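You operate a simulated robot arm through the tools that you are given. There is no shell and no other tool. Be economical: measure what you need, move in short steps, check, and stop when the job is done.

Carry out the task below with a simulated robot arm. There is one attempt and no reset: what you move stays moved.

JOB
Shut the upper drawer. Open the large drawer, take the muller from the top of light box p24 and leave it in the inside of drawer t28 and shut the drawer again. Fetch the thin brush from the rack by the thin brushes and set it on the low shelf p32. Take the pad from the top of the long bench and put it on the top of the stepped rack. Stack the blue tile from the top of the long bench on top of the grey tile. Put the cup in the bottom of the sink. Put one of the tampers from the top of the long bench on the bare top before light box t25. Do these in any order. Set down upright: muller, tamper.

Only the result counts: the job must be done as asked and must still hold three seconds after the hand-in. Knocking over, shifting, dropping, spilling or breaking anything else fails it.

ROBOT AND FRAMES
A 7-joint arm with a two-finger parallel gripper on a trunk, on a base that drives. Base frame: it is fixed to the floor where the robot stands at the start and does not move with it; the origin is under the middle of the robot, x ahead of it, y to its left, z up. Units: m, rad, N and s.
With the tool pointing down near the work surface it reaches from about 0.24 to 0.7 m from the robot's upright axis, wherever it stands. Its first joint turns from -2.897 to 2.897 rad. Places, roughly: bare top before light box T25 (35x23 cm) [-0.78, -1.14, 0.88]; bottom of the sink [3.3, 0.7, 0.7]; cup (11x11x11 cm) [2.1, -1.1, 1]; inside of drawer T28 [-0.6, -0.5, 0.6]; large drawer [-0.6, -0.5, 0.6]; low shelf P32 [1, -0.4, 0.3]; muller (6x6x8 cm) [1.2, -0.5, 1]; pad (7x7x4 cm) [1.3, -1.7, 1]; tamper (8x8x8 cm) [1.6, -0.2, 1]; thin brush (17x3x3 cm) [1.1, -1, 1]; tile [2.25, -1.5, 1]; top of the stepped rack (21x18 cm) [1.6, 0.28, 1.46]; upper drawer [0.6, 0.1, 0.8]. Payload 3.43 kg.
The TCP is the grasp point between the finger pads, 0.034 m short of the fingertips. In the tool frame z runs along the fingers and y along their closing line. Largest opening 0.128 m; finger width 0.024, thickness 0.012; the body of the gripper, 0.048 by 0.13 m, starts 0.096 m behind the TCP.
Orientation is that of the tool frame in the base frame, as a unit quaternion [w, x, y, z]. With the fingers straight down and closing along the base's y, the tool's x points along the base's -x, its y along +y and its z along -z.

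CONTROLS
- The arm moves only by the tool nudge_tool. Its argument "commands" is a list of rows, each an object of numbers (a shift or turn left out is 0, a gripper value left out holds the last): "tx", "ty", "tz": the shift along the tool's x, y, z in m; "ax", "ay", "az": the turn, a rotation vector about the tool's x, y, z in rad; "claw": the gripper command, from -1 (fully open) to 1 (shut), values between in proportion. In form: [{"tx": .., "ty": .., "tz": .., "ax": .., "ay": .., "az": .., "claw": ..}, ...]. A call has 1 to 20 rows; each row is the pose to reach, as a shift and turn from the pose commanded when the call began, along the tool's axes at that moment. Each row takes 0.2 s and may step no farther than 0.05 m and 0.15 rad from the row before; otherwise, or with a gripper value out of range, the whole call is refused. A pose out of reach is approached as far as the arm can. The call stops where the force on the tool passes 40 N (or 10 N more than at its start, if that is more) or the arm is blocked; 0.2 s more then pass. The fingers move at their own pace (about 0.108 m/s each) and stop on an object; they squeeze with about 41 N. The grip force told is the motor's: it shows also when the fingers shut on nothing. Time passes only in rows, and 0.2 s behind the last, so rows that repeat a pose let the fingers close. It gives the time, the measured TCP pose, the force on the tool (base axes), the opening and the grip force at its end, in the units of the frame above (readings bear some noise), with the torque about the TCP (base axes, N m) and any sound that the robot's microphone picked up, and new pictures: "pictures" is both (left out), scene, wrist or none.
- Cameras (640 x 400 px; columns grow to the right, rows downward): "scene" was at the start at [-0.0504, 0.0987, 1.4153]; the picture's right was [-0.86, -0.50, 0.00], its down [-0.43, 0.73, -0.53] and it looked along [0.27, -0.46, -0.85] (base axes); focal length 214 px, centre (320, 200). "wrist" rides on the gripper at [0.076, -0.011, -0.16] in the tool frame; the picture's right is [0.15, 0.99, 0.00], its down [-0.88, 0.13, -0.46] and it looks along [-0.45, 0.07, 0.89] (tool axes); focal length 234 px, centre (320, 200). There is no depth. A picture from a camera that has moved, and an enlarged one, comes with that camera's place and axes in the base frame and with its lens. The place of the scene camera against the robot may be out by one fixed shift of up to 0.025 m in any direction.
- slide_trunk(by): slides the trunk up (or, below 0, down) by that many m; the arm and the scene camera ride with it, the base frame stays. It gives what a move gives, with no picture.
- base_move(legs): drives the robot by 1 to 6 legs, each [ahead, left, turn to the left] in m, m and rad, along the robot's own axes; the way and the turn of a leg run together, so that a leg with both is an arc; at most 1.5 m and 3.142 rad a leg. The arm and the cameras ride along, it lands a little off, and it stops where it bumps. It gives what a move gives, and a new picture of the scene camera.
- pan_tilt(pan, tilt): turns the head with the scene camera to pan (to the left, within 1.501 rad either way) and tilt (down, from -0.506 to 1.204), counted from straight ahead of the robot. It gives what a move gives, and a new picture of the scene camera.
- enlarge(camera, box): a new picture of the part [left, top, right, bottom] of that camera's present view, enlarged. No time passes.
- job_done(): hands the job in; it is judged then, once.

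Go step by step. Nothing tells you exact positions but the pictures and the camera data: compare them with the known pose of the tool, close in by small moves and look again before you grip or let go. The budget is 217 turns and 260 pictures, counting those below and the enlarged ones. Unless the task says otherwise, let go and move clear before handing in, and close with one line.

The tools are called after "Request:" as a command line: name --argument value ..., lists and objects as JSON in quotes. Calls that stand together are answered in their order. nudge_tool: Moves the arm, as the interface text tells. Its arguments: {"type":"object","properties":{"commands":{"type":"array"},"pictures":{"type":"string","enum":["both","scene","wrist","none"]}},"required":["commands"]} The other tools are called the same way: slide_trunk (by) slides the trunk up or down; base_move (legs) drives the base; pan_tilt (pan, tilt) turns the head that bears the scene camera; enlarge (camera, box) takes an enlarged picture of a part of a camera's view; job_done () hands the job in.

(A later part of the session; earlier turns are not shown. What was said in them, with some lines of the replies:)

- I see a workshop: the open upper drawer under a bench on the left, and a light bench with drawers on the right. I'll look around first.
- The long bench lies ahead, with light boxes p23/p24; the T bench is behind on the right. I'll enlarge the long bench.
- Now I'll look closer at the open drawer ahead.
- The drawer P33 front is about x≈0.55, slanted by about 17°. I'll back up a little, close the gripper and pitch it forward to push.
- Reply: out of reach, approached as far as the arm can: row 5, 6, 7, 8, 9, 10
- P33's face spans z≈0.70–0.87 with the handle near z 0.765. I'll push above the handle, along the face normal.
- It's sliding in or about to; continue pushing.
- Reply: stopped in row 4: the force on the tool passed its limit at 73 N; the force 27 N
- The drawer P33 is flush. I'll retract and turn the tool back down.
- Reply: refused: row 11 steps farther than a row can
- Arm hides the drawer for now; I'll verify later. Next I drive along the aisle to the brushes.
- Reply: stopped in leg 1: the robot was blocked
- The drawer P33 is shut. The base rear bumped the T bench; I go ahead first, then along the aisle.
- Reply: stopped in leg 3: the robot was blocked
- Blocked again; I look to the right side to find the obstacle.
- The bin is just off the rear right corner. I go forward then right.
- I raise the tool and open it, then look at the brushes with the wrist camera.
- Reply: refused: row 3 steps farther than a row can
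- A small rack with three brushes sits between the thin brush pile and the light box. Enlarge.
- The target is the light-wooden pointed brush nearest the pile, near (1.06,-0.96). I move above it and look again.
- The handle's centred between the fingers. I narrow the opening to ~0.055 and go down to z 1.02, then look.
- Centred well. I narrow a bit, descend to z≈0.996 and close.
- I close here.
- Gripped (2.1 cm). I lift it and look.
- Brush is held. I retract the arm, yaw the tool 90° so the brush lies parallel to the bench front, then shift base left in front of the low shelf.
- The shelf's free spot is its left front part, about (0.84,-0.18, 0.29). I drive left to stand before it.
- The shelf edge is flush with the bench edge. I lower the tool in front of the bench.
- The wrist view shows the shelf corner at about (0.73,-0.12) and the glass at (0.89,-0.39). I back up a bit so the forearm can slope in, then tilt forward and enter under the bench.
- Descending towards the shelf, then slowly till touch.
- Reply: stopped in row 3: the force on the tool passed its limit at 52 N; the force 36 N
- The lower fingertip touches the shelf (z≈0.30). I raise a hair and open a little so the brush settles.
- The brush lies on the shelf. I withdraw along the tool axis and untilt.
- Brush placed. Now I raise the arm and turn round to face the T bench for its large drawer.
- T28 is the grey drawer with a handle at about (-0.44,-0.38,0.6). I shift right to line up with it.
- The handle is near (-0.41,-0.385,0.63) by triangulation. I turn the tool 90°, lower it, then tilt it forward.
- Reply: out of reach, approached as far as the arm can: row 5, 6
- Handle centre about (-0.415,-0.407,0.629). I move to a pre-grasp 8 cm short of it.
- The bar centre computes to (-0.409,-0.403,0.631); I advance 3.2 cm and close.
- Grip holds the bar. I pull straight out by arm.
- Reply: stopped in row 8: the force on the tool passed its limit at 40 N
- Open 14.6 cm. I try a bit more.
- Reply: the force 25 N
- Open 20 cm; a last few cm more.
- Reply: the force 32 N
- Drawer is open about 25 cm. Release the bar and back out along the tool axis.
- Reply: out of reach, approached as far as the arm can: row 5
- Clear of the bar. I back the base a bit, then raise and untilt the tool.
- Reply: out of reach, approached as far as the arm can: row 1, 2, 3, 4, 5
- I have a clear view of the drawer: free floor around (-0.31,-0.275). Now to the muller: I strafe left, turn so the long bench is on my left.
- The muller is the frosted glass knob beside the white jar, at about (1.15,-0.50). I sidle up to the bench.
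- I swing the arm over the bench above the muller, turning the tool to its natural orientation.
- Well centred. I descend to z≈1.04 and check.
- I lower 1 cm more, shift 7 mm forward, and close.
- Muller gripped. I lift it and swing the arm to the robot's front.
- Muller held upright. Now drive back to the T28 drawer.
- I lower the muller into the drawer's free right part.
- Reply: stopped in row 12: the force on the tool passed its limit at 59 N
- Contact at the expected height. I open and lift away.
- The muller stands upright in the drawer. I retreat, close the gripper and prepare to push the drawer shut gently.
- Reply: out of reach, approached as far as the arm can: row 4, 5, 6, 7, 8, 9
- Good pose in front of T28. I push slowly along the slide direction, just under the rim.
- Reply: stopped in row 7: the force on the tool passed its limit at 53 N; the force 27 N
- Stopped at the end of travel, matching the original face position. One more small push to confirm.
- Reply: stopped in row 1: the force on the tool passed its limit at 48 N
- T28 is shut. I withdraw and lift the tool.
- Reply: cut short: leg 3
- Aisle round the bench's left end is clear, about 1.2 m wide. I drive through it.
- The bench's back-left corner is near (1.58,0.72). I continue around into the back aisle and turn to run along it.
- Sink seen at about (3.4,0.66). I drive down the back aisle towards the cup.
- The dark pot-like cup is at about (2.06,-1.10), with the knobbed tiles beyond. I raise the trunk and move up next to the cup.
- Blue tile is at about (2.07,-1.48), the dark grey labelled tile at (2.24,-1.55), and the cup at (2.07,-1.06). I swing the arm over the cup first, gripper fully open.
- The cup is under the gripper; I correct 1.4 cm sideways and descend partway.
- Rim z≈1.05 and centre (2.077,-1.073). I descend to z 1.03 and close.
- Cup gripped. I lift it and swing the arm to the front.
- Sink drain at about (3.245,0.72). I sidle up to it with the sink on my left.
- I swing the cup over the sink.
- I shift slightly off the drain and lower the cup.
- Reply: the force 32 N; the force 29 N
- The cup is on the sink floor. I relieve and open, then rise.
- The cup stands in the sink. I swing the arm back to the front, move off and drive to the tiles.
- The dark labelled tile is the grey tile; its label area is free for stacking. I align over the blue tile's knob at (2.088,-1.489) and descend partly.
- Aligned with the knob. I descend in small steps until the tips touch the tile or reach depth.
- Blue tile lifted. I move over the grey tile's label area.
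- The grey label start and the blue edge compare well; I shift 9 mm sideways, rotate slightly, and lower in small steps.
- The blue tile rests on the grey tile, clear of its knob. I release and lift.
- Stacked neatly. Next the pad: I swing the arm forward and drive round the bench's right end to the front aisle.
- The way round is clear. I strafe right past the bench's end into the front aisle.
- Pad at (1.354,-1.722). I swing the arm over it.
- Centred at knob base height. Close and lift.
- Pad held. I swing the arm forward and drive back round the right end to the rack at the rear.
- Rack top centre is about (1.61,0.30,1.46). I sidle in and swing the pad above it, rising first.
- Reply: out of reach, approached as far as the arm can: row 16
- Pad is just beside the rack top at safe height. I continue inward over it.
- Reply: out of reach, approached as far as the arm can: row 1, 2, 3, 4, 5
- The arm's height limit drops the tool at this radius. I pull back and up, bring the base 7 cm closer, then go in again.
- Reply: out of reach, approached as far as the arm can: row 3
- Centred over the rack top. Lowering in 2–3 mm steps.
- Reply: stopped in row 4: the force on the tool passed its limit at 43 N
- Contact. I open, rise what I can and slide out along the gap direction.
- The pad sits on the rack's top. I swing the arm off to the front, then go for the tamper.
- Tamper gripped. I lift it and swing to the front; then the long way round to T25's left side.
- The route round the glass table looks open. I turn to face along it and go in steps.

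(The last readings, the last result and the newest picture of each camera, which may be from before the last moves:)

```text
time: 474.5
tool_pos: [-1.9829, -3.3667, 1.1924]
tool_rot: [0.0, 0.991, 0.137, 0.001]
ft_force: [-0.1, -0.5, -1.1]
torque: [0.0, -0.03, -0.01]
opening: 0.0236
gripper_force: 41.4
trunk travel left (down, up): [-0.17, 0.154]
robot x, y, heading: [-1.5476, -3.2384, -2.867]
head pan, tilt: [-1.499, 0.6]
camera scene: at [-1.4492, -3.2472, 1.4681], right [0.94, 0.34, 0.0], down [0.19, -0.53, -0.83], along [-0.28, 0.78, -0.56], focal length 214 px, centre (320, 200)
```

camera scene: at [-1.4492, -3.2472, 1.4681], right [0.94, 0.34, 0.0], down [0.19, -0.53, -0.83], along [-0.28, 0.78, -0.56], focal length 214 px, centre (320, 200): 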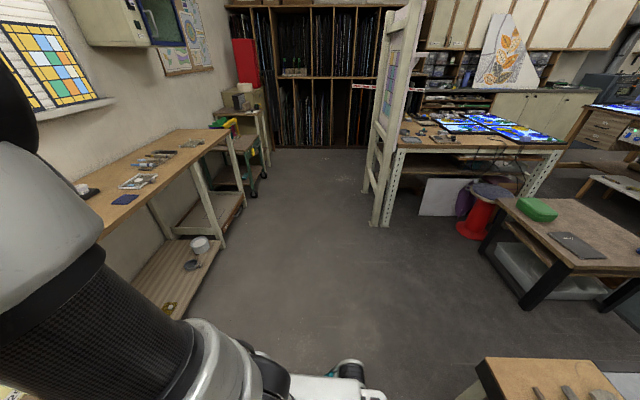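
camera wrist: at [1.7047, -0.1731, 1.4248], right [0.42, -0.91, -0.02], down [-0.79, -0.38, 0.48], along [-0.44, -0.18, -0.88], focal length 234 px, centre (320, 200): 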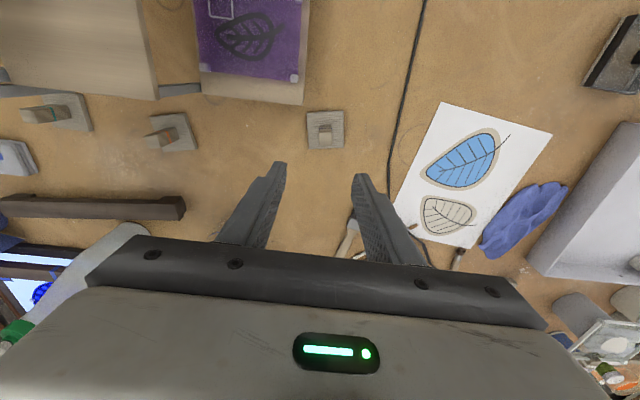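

I pass the glass table's rear and approach T bench's left side.

Request:
base_move --legs '[[0, -0.8, 0], [-0.85, -0.45, 0]]'

Request:
pan_tilt --pan -1.5 --tilt 0.8

```text
time: 487.1
tool_pos: [-1.4725, -1.9462, 1.1927]
tool_rot: [0.0, 0.994, 0.113, 0.001]
ft_force: [0.1, 0.0, -1.9]
torque: [0.0, -0.02, 0.0]
opening: 0.0239
gripper_force: 41.1
trunk travel left (down, up): [-0.17, 0.154]
robot x, y, heading: [-1.0331, -1.8401, -2.911]
head pan, tilt: [-1.499, 0.6]
camera scene: at [-0.9353, -1.8526, 1.4681], right [0.96, 0.29, 0.0], down [0.17, -0.54, -0.83], along [-0.24, 0.79, -0.56], focal length 214 px, centre (320, 200)
```

scene: 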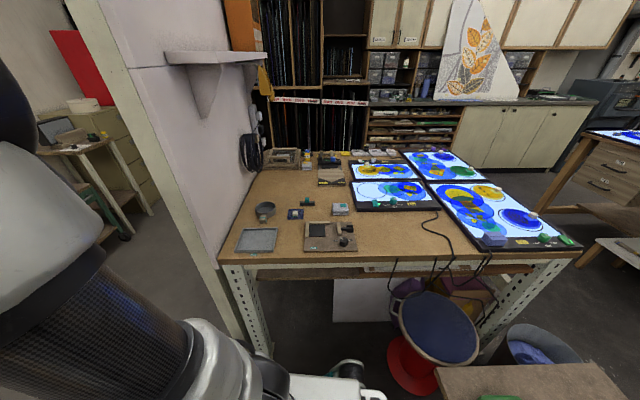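

```text
time: 487.8
tool_pos: [-1.4725, -1.9454, 1.1917]
tool_rot: [0.0, 0.994, 0.113, 0.001]
ft_force: [0.8, -0.5, -1.8]
torque: [-0.03, 0.0, -0.03]
opening: 0.0237
gripper_force: 41.1
trunk travel left (down, up): [-0.17, 0.154]
robot x, y, heading: [-1.0316, -1.8389, -2.918]
head pan, tilt: [-1.499, 0.799]
camera scene: at [-0.933, -1.8599, 1.4513], right [0.96, 0.29, 0.0], down [0.21, -0.68, -0.7], along [-0.21, 0.67, -0.72], focal length 214 px, centre (320, 200)
```

scene: 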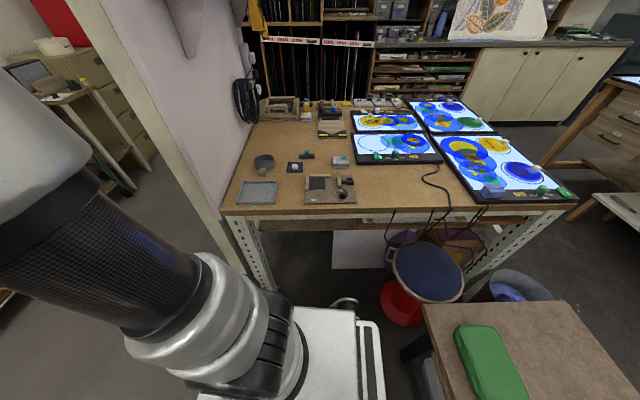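

T25 and the bare top in front of it are in plain view. Enlarge to check the cable.

Request:
enlarge --camera "scene" --box '[330, 130, 490, 230]'

```text
4.00 times, centred on (410, 180) of scene
camera zoom: at [-0.933, -1.8599, 1.4513], right [0.96, 0.29, 0.0], down [0.21, -0.68, -0.7], along [-0.21, 0.67, -0.72], focal length 858 px, centre (-40, 280)
```

zoom: 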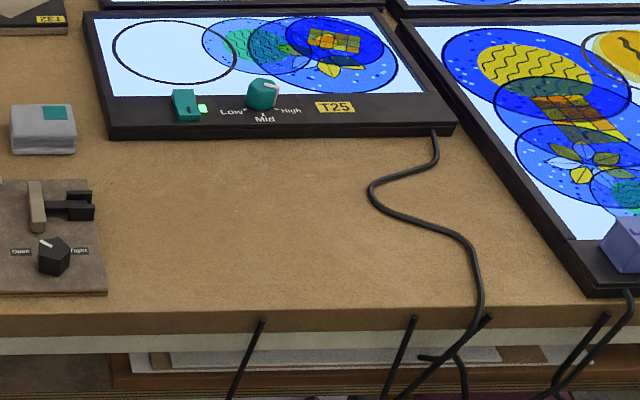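

The free spot left of the cable is about (-0.84,-1.16). I shift the base slightly closer, avoiding the stool and bench leg, then swing the tamper over.

Request:
base_move --legs '[[-0.08, -0.08, 0]]'

Request:
nudge_tool --commands '[{"tx": 0.0306, "ty": -0.0392, "az": 0.105}, {"tx": 0.0612, "ty": -0.0784, "az": 0.21}, {"tx": 0.0918, "ty": -0.1176, "az": 0.315}, {"tx": 0.1224, "ty": -0.1568, "az": 0.42}, {"tx": 0.153, "ty": -0.196, "az": 0.525}, {"tx": 0.1836, "ty": -0.2352, "az": 0.63}, {"tx": 0.2142, "ty": -0.2744, "az": 0.735}, {"tx": 0.2448, "ty": -0.3136, "az": 0.84}, {"tx": 0.2754, "ty": -0.3528, "az": 0.945}, {"tx": 0.306, "ty": -0.392, "az": 1.05}, {"tx": 0.3507, "ty": -0.4094, "az": 1.155}, {"tx": 0.3953, "ty": -0.4269, "az": 1.26}, {"tx": 0.44, "ty": -0.4443, "az": 1.365}, {"tx": 0.4847, "ty": -0.4618, "az": 1.47}, {"tx": 0.5293, "ty": -0.4792, "az": 1.575}, {"tx": 0.574, "ty": -0.4967, "az": 1.68}, {"tx": 0.6187, "ty": -0.5141, "az": 1.785}, {"tx": 0.6633, "ty": -0.5316, "az": 1.89}, {"tx": 0.708, "ty": -0.549, "az": 1.995}]'

```text
time: 489.3
tool_pos: [-1.4129, -1.85, 1.1934]
tool_rot: [0.0, 0.994, 0.113, 0.001]
ft_force: [0.1, 0.3, -1.5]
torque: [0.03, 0.01, 0.0]
opening: 0.0235
gripper_force: 40.7
trunk travel left (down, up): [-0.17, 0.154]
robot x, y, heading: [-0.9751, -1.7417, -2.909]
head pan, tilt: [-1.499, 0.799]
camera scene: at [-0.8725, -1.7645, 1.4512], right [0.96, 0.29, 0.0], down [0.21, -0.69, -0.7], along [-0.21, 0.67, -0.72], focal length 214 px, centre (320, 200)
```

scene: 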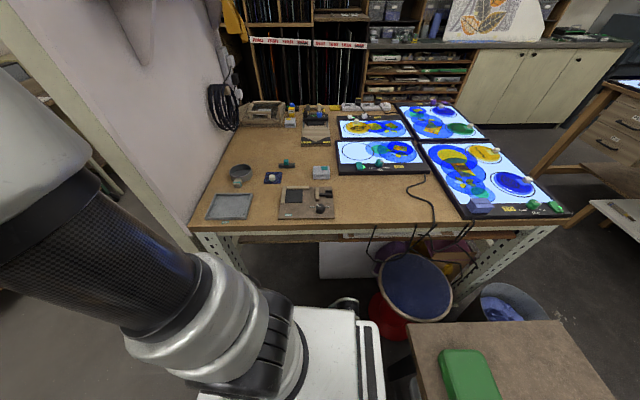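

```text
time: 493.3
tool_pos: [-0.8425, -1.1551, 1.1908]
tool_rot: [0.0, -0.633, 0.774, 0.0]
ft_force: [0.1, -0.2, -1.1]
torque: [0.01, 0.0, -0.01]
opening: 0.0233
gripper_force: 41.1
trunk travel left (down, up): [-0.17, 0.154]
robot x, y, heading: [-0.9709, -1.7448, -2.918]
head pan, tilt: [-1.499, 0.799]
camera scene: at [-0.8721, -1.7643, 1.4512], right [0.96, 0.29, 0.0], down [0.21, -0.69, -0.7], along [-0.21, 0.67, -0.72], focal length 214 px, centre (320, 200)
camera wrist: at [-0.8487, -1.2314, 1.3505], right [-1.0, 0.05, 0.0], down [0.05, 0.89, 0.46], along [0.02, 0.46, -0.89], focal length 234 px, centre (320, 200)
```

scene: 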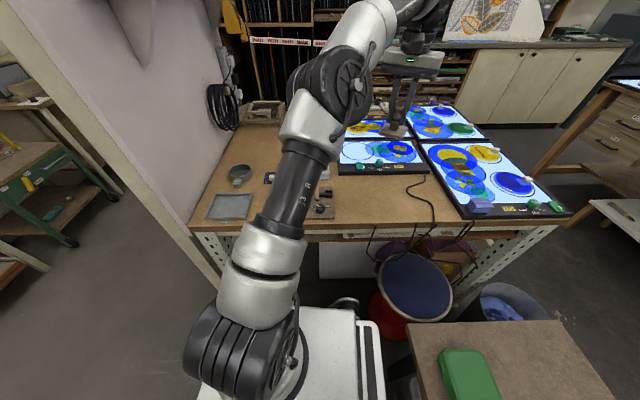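
wrist: 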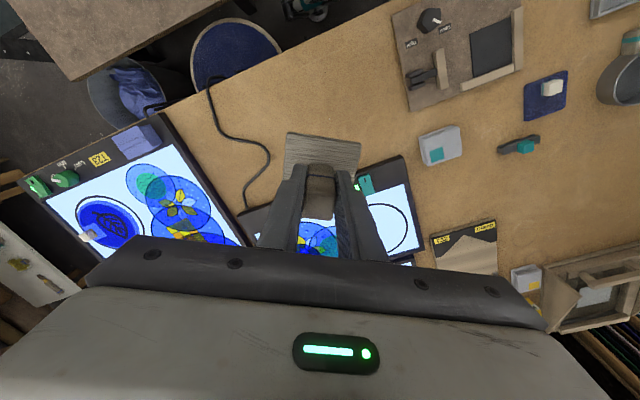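

The landing point projects on bare top, clear of cable, T25 and board. I lower it.

Request:
nudge_tool --commands '[{"ty": -0.01, "tz": 0.04}, {"ty": -0.018, "tz": 0.085}, {"ty": -0.018, "tz": 0.13}, {"ty": -0.018, "tz": 0.17}, {"ty": -0.018, "tz": 0.2}]'

```text
time: 494.5
tool_pos: [-0.8259, -1.1593, 0.9903]
tool_rot: [0.002, -0.634, 0.773, 0.0]
ft_force: [-0.6, 0.7, -2.1]
torque: [0.0, -0.02, 0.01]
opening: 0.0238
gripper_force: 41.2
trunk travel left (down, up): [-0.17, 0.154]
robot x, y, heading: [-0.9729, -1.7463, -2.916]
head pan, tilt: [-1.499, 0.799]
camera scene: at [-0.8724, -1.7643, 1.4512], right [0.96, 0.29, 0.0], down [0.21, -0.69, -0.7], along [-0.21, 0.67, -0.72], focal length 214 px, centre (320, 200)
camera wrist: at [-0.8318, -1.2359, 1.1498], right [-1.0, 0.05, 0.0], down [0.04, 0.89, 0.46], along [0.02, 0.46, -0.89], focal length 234 px, centre (320, 200)
```

scene: 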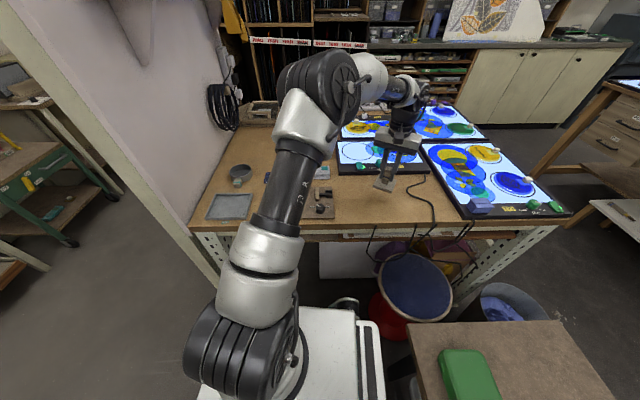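
wrist: 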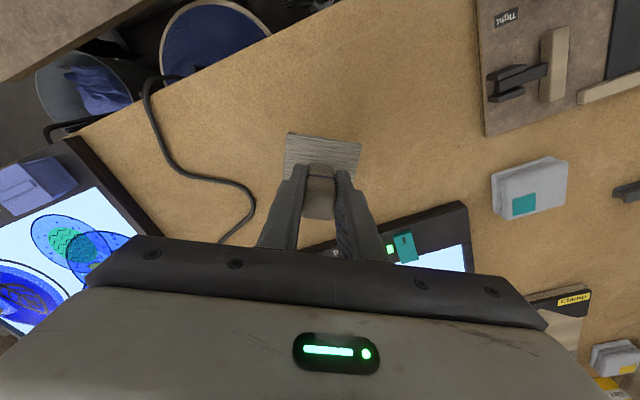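

Request:
nudge_tool --commands '[{"tz": 0.012}, {"tz": 0.022}, {"tz": 0.027}, {"tz": 0.032}, {"tz": 0.037}, {"tz": 0.042}, {"tz": 0.046}, {"tz": 0.05}, {"tz": 0.054}, {"tz": 0.058}, {"tz": 0.062}, {"tz": 0.066}]' --pictures "none"

Request:
enlarge --camera "scene" --box '[330, 110, 490, 210]'

```text
time: 497.1
tool_pos: [-0.8273, -1.1589, 0.9333]
tool_rot: [0.004, -0.634, 0.773, 0.002]
ft_force: [0.7, -2.7, 34.2]
torque: [-0.49, 0.29, 0.0]
opening: 0.0236
gripper_force: 41.1
trunk travel left (down, up): [-0.17, 0.154]
robot x, y, heading: [-0.97, -1.7454, -2.917]
head pan, tilt: [-1.499, 0.799]
```

```text
4.00 times, centred on (410, 160) of scene
camera zoom: at [-0.873, -1.7671, 1.4518], right [0.96, 0.29, 0.0], down [0.21, -0.68, -0.7], along [-0.21, 0.67, -0.72], focal length 858 px, centre (-40, 360)
```

zoom: 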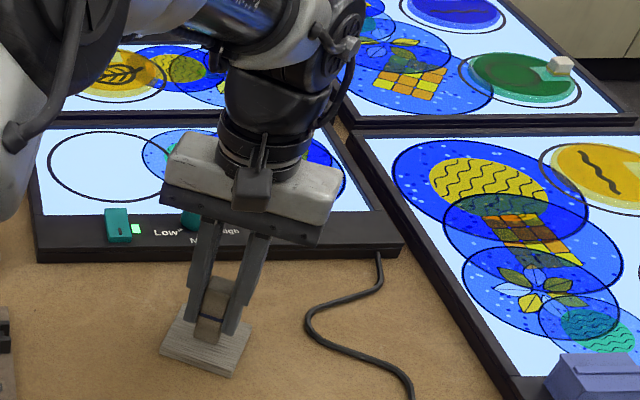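

The tamper stands on the bare top. I relieve, open, and lift.

Request:
nudge_tool --commands '[{"tz": -0.005}, {"tz": -0.008}, {"tz": -0.008, "claw": 0.55}, {"tz": -0.008, "claw": 0.3}, {"tz": -0.008, "claw": 0.1}, {"tz": -0.03, "claw": 0.1}, {"tz": -0.07}, {"tz": -0.115}, {"tz": -0.16}, {"tz": -0.205}, {"tz": -0.25}]'

Request:
enlarge --camera "scene" --box '[330, 110, 490, 210]'

```text
time: 499.5
tool_pos: [-0.83, -1.1601, 1.1786]
tool_rot: [0.001, -0.634, 0.773, -0.001]
ft_force: [0.4, 0.2, -0.3]
torque: [-0.03, 0.01, 0.02]
opening: 0.0575
gripper_force: 0.1
trunk travel left (down, up): [-0.17, 0.154]
robot x, y, heading: [-0.9697, -1.7451, -2.911]
head pan, tilt: [-1.499, 0.799]
camera scene: at [-0.8723, -1.7644, 1.4512], right [0.96, 0.29, 0.0], down [0.21, -0.69, -0.7], along [-0.21, 0.67, -0.72], focal length 214 px, centre (320, 200)
camera wrist: at [-0.8341, -1.2371, 1.3374], right [-1.0, 0.05, 0.0], down [0.04, 0.89, 0.46], along [0.02, 0.45, -0.89], focal length 234 px, centre (320, 200)
```

scene: 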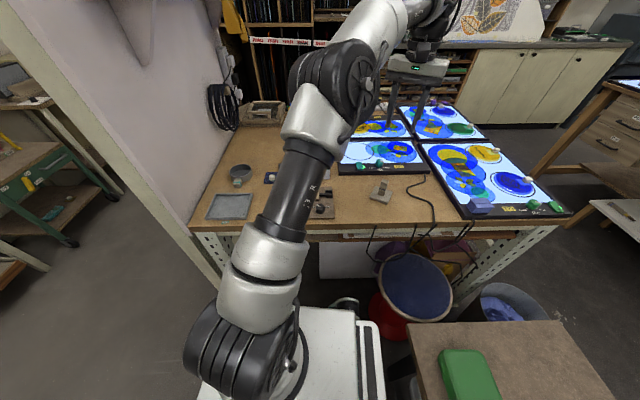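
wrist: 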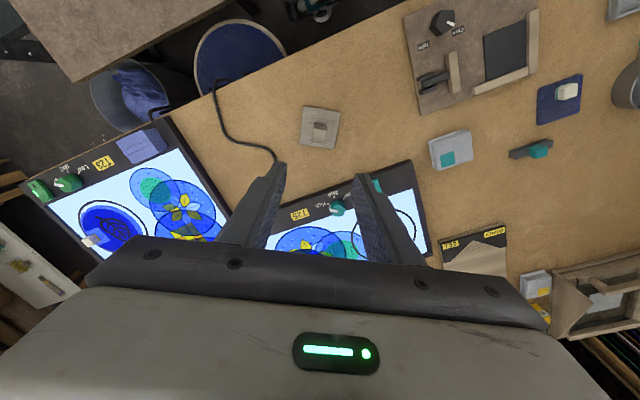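

```text
4.00 times, centred on (410, 160) of scene
camera zoom: at [-0.8723, -1.7644, 1.4512], right [0.96, 0.29, 0.0], down [0.21, -0.69, -0.7], along [-0.21, 0.67, -0.72], focal length 858 px, centre (-40, 360)
```

zoom: 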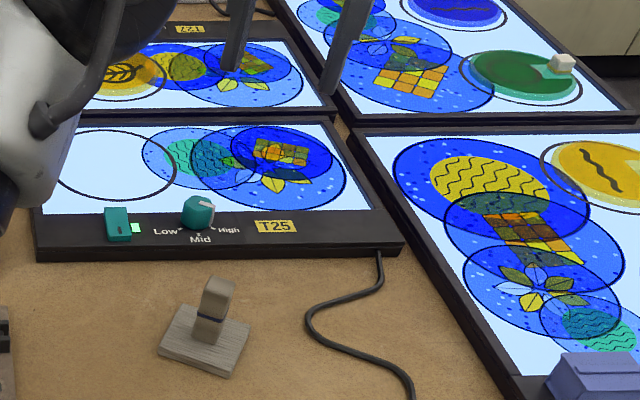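

The tamper stands upright on the bare top before T25, and the gripper is open and clear. All seven parts of the job are done, so I'm handing in.

Request:
job_done

```text
The job is handed in.
```

I finished and handed in all seven parts, and the last pictures of each show things where you asked. Two doubts remain: I took the dark labelled tile to be the grey one, and the base touched the T bench and the bin early on, which may have nudged them.
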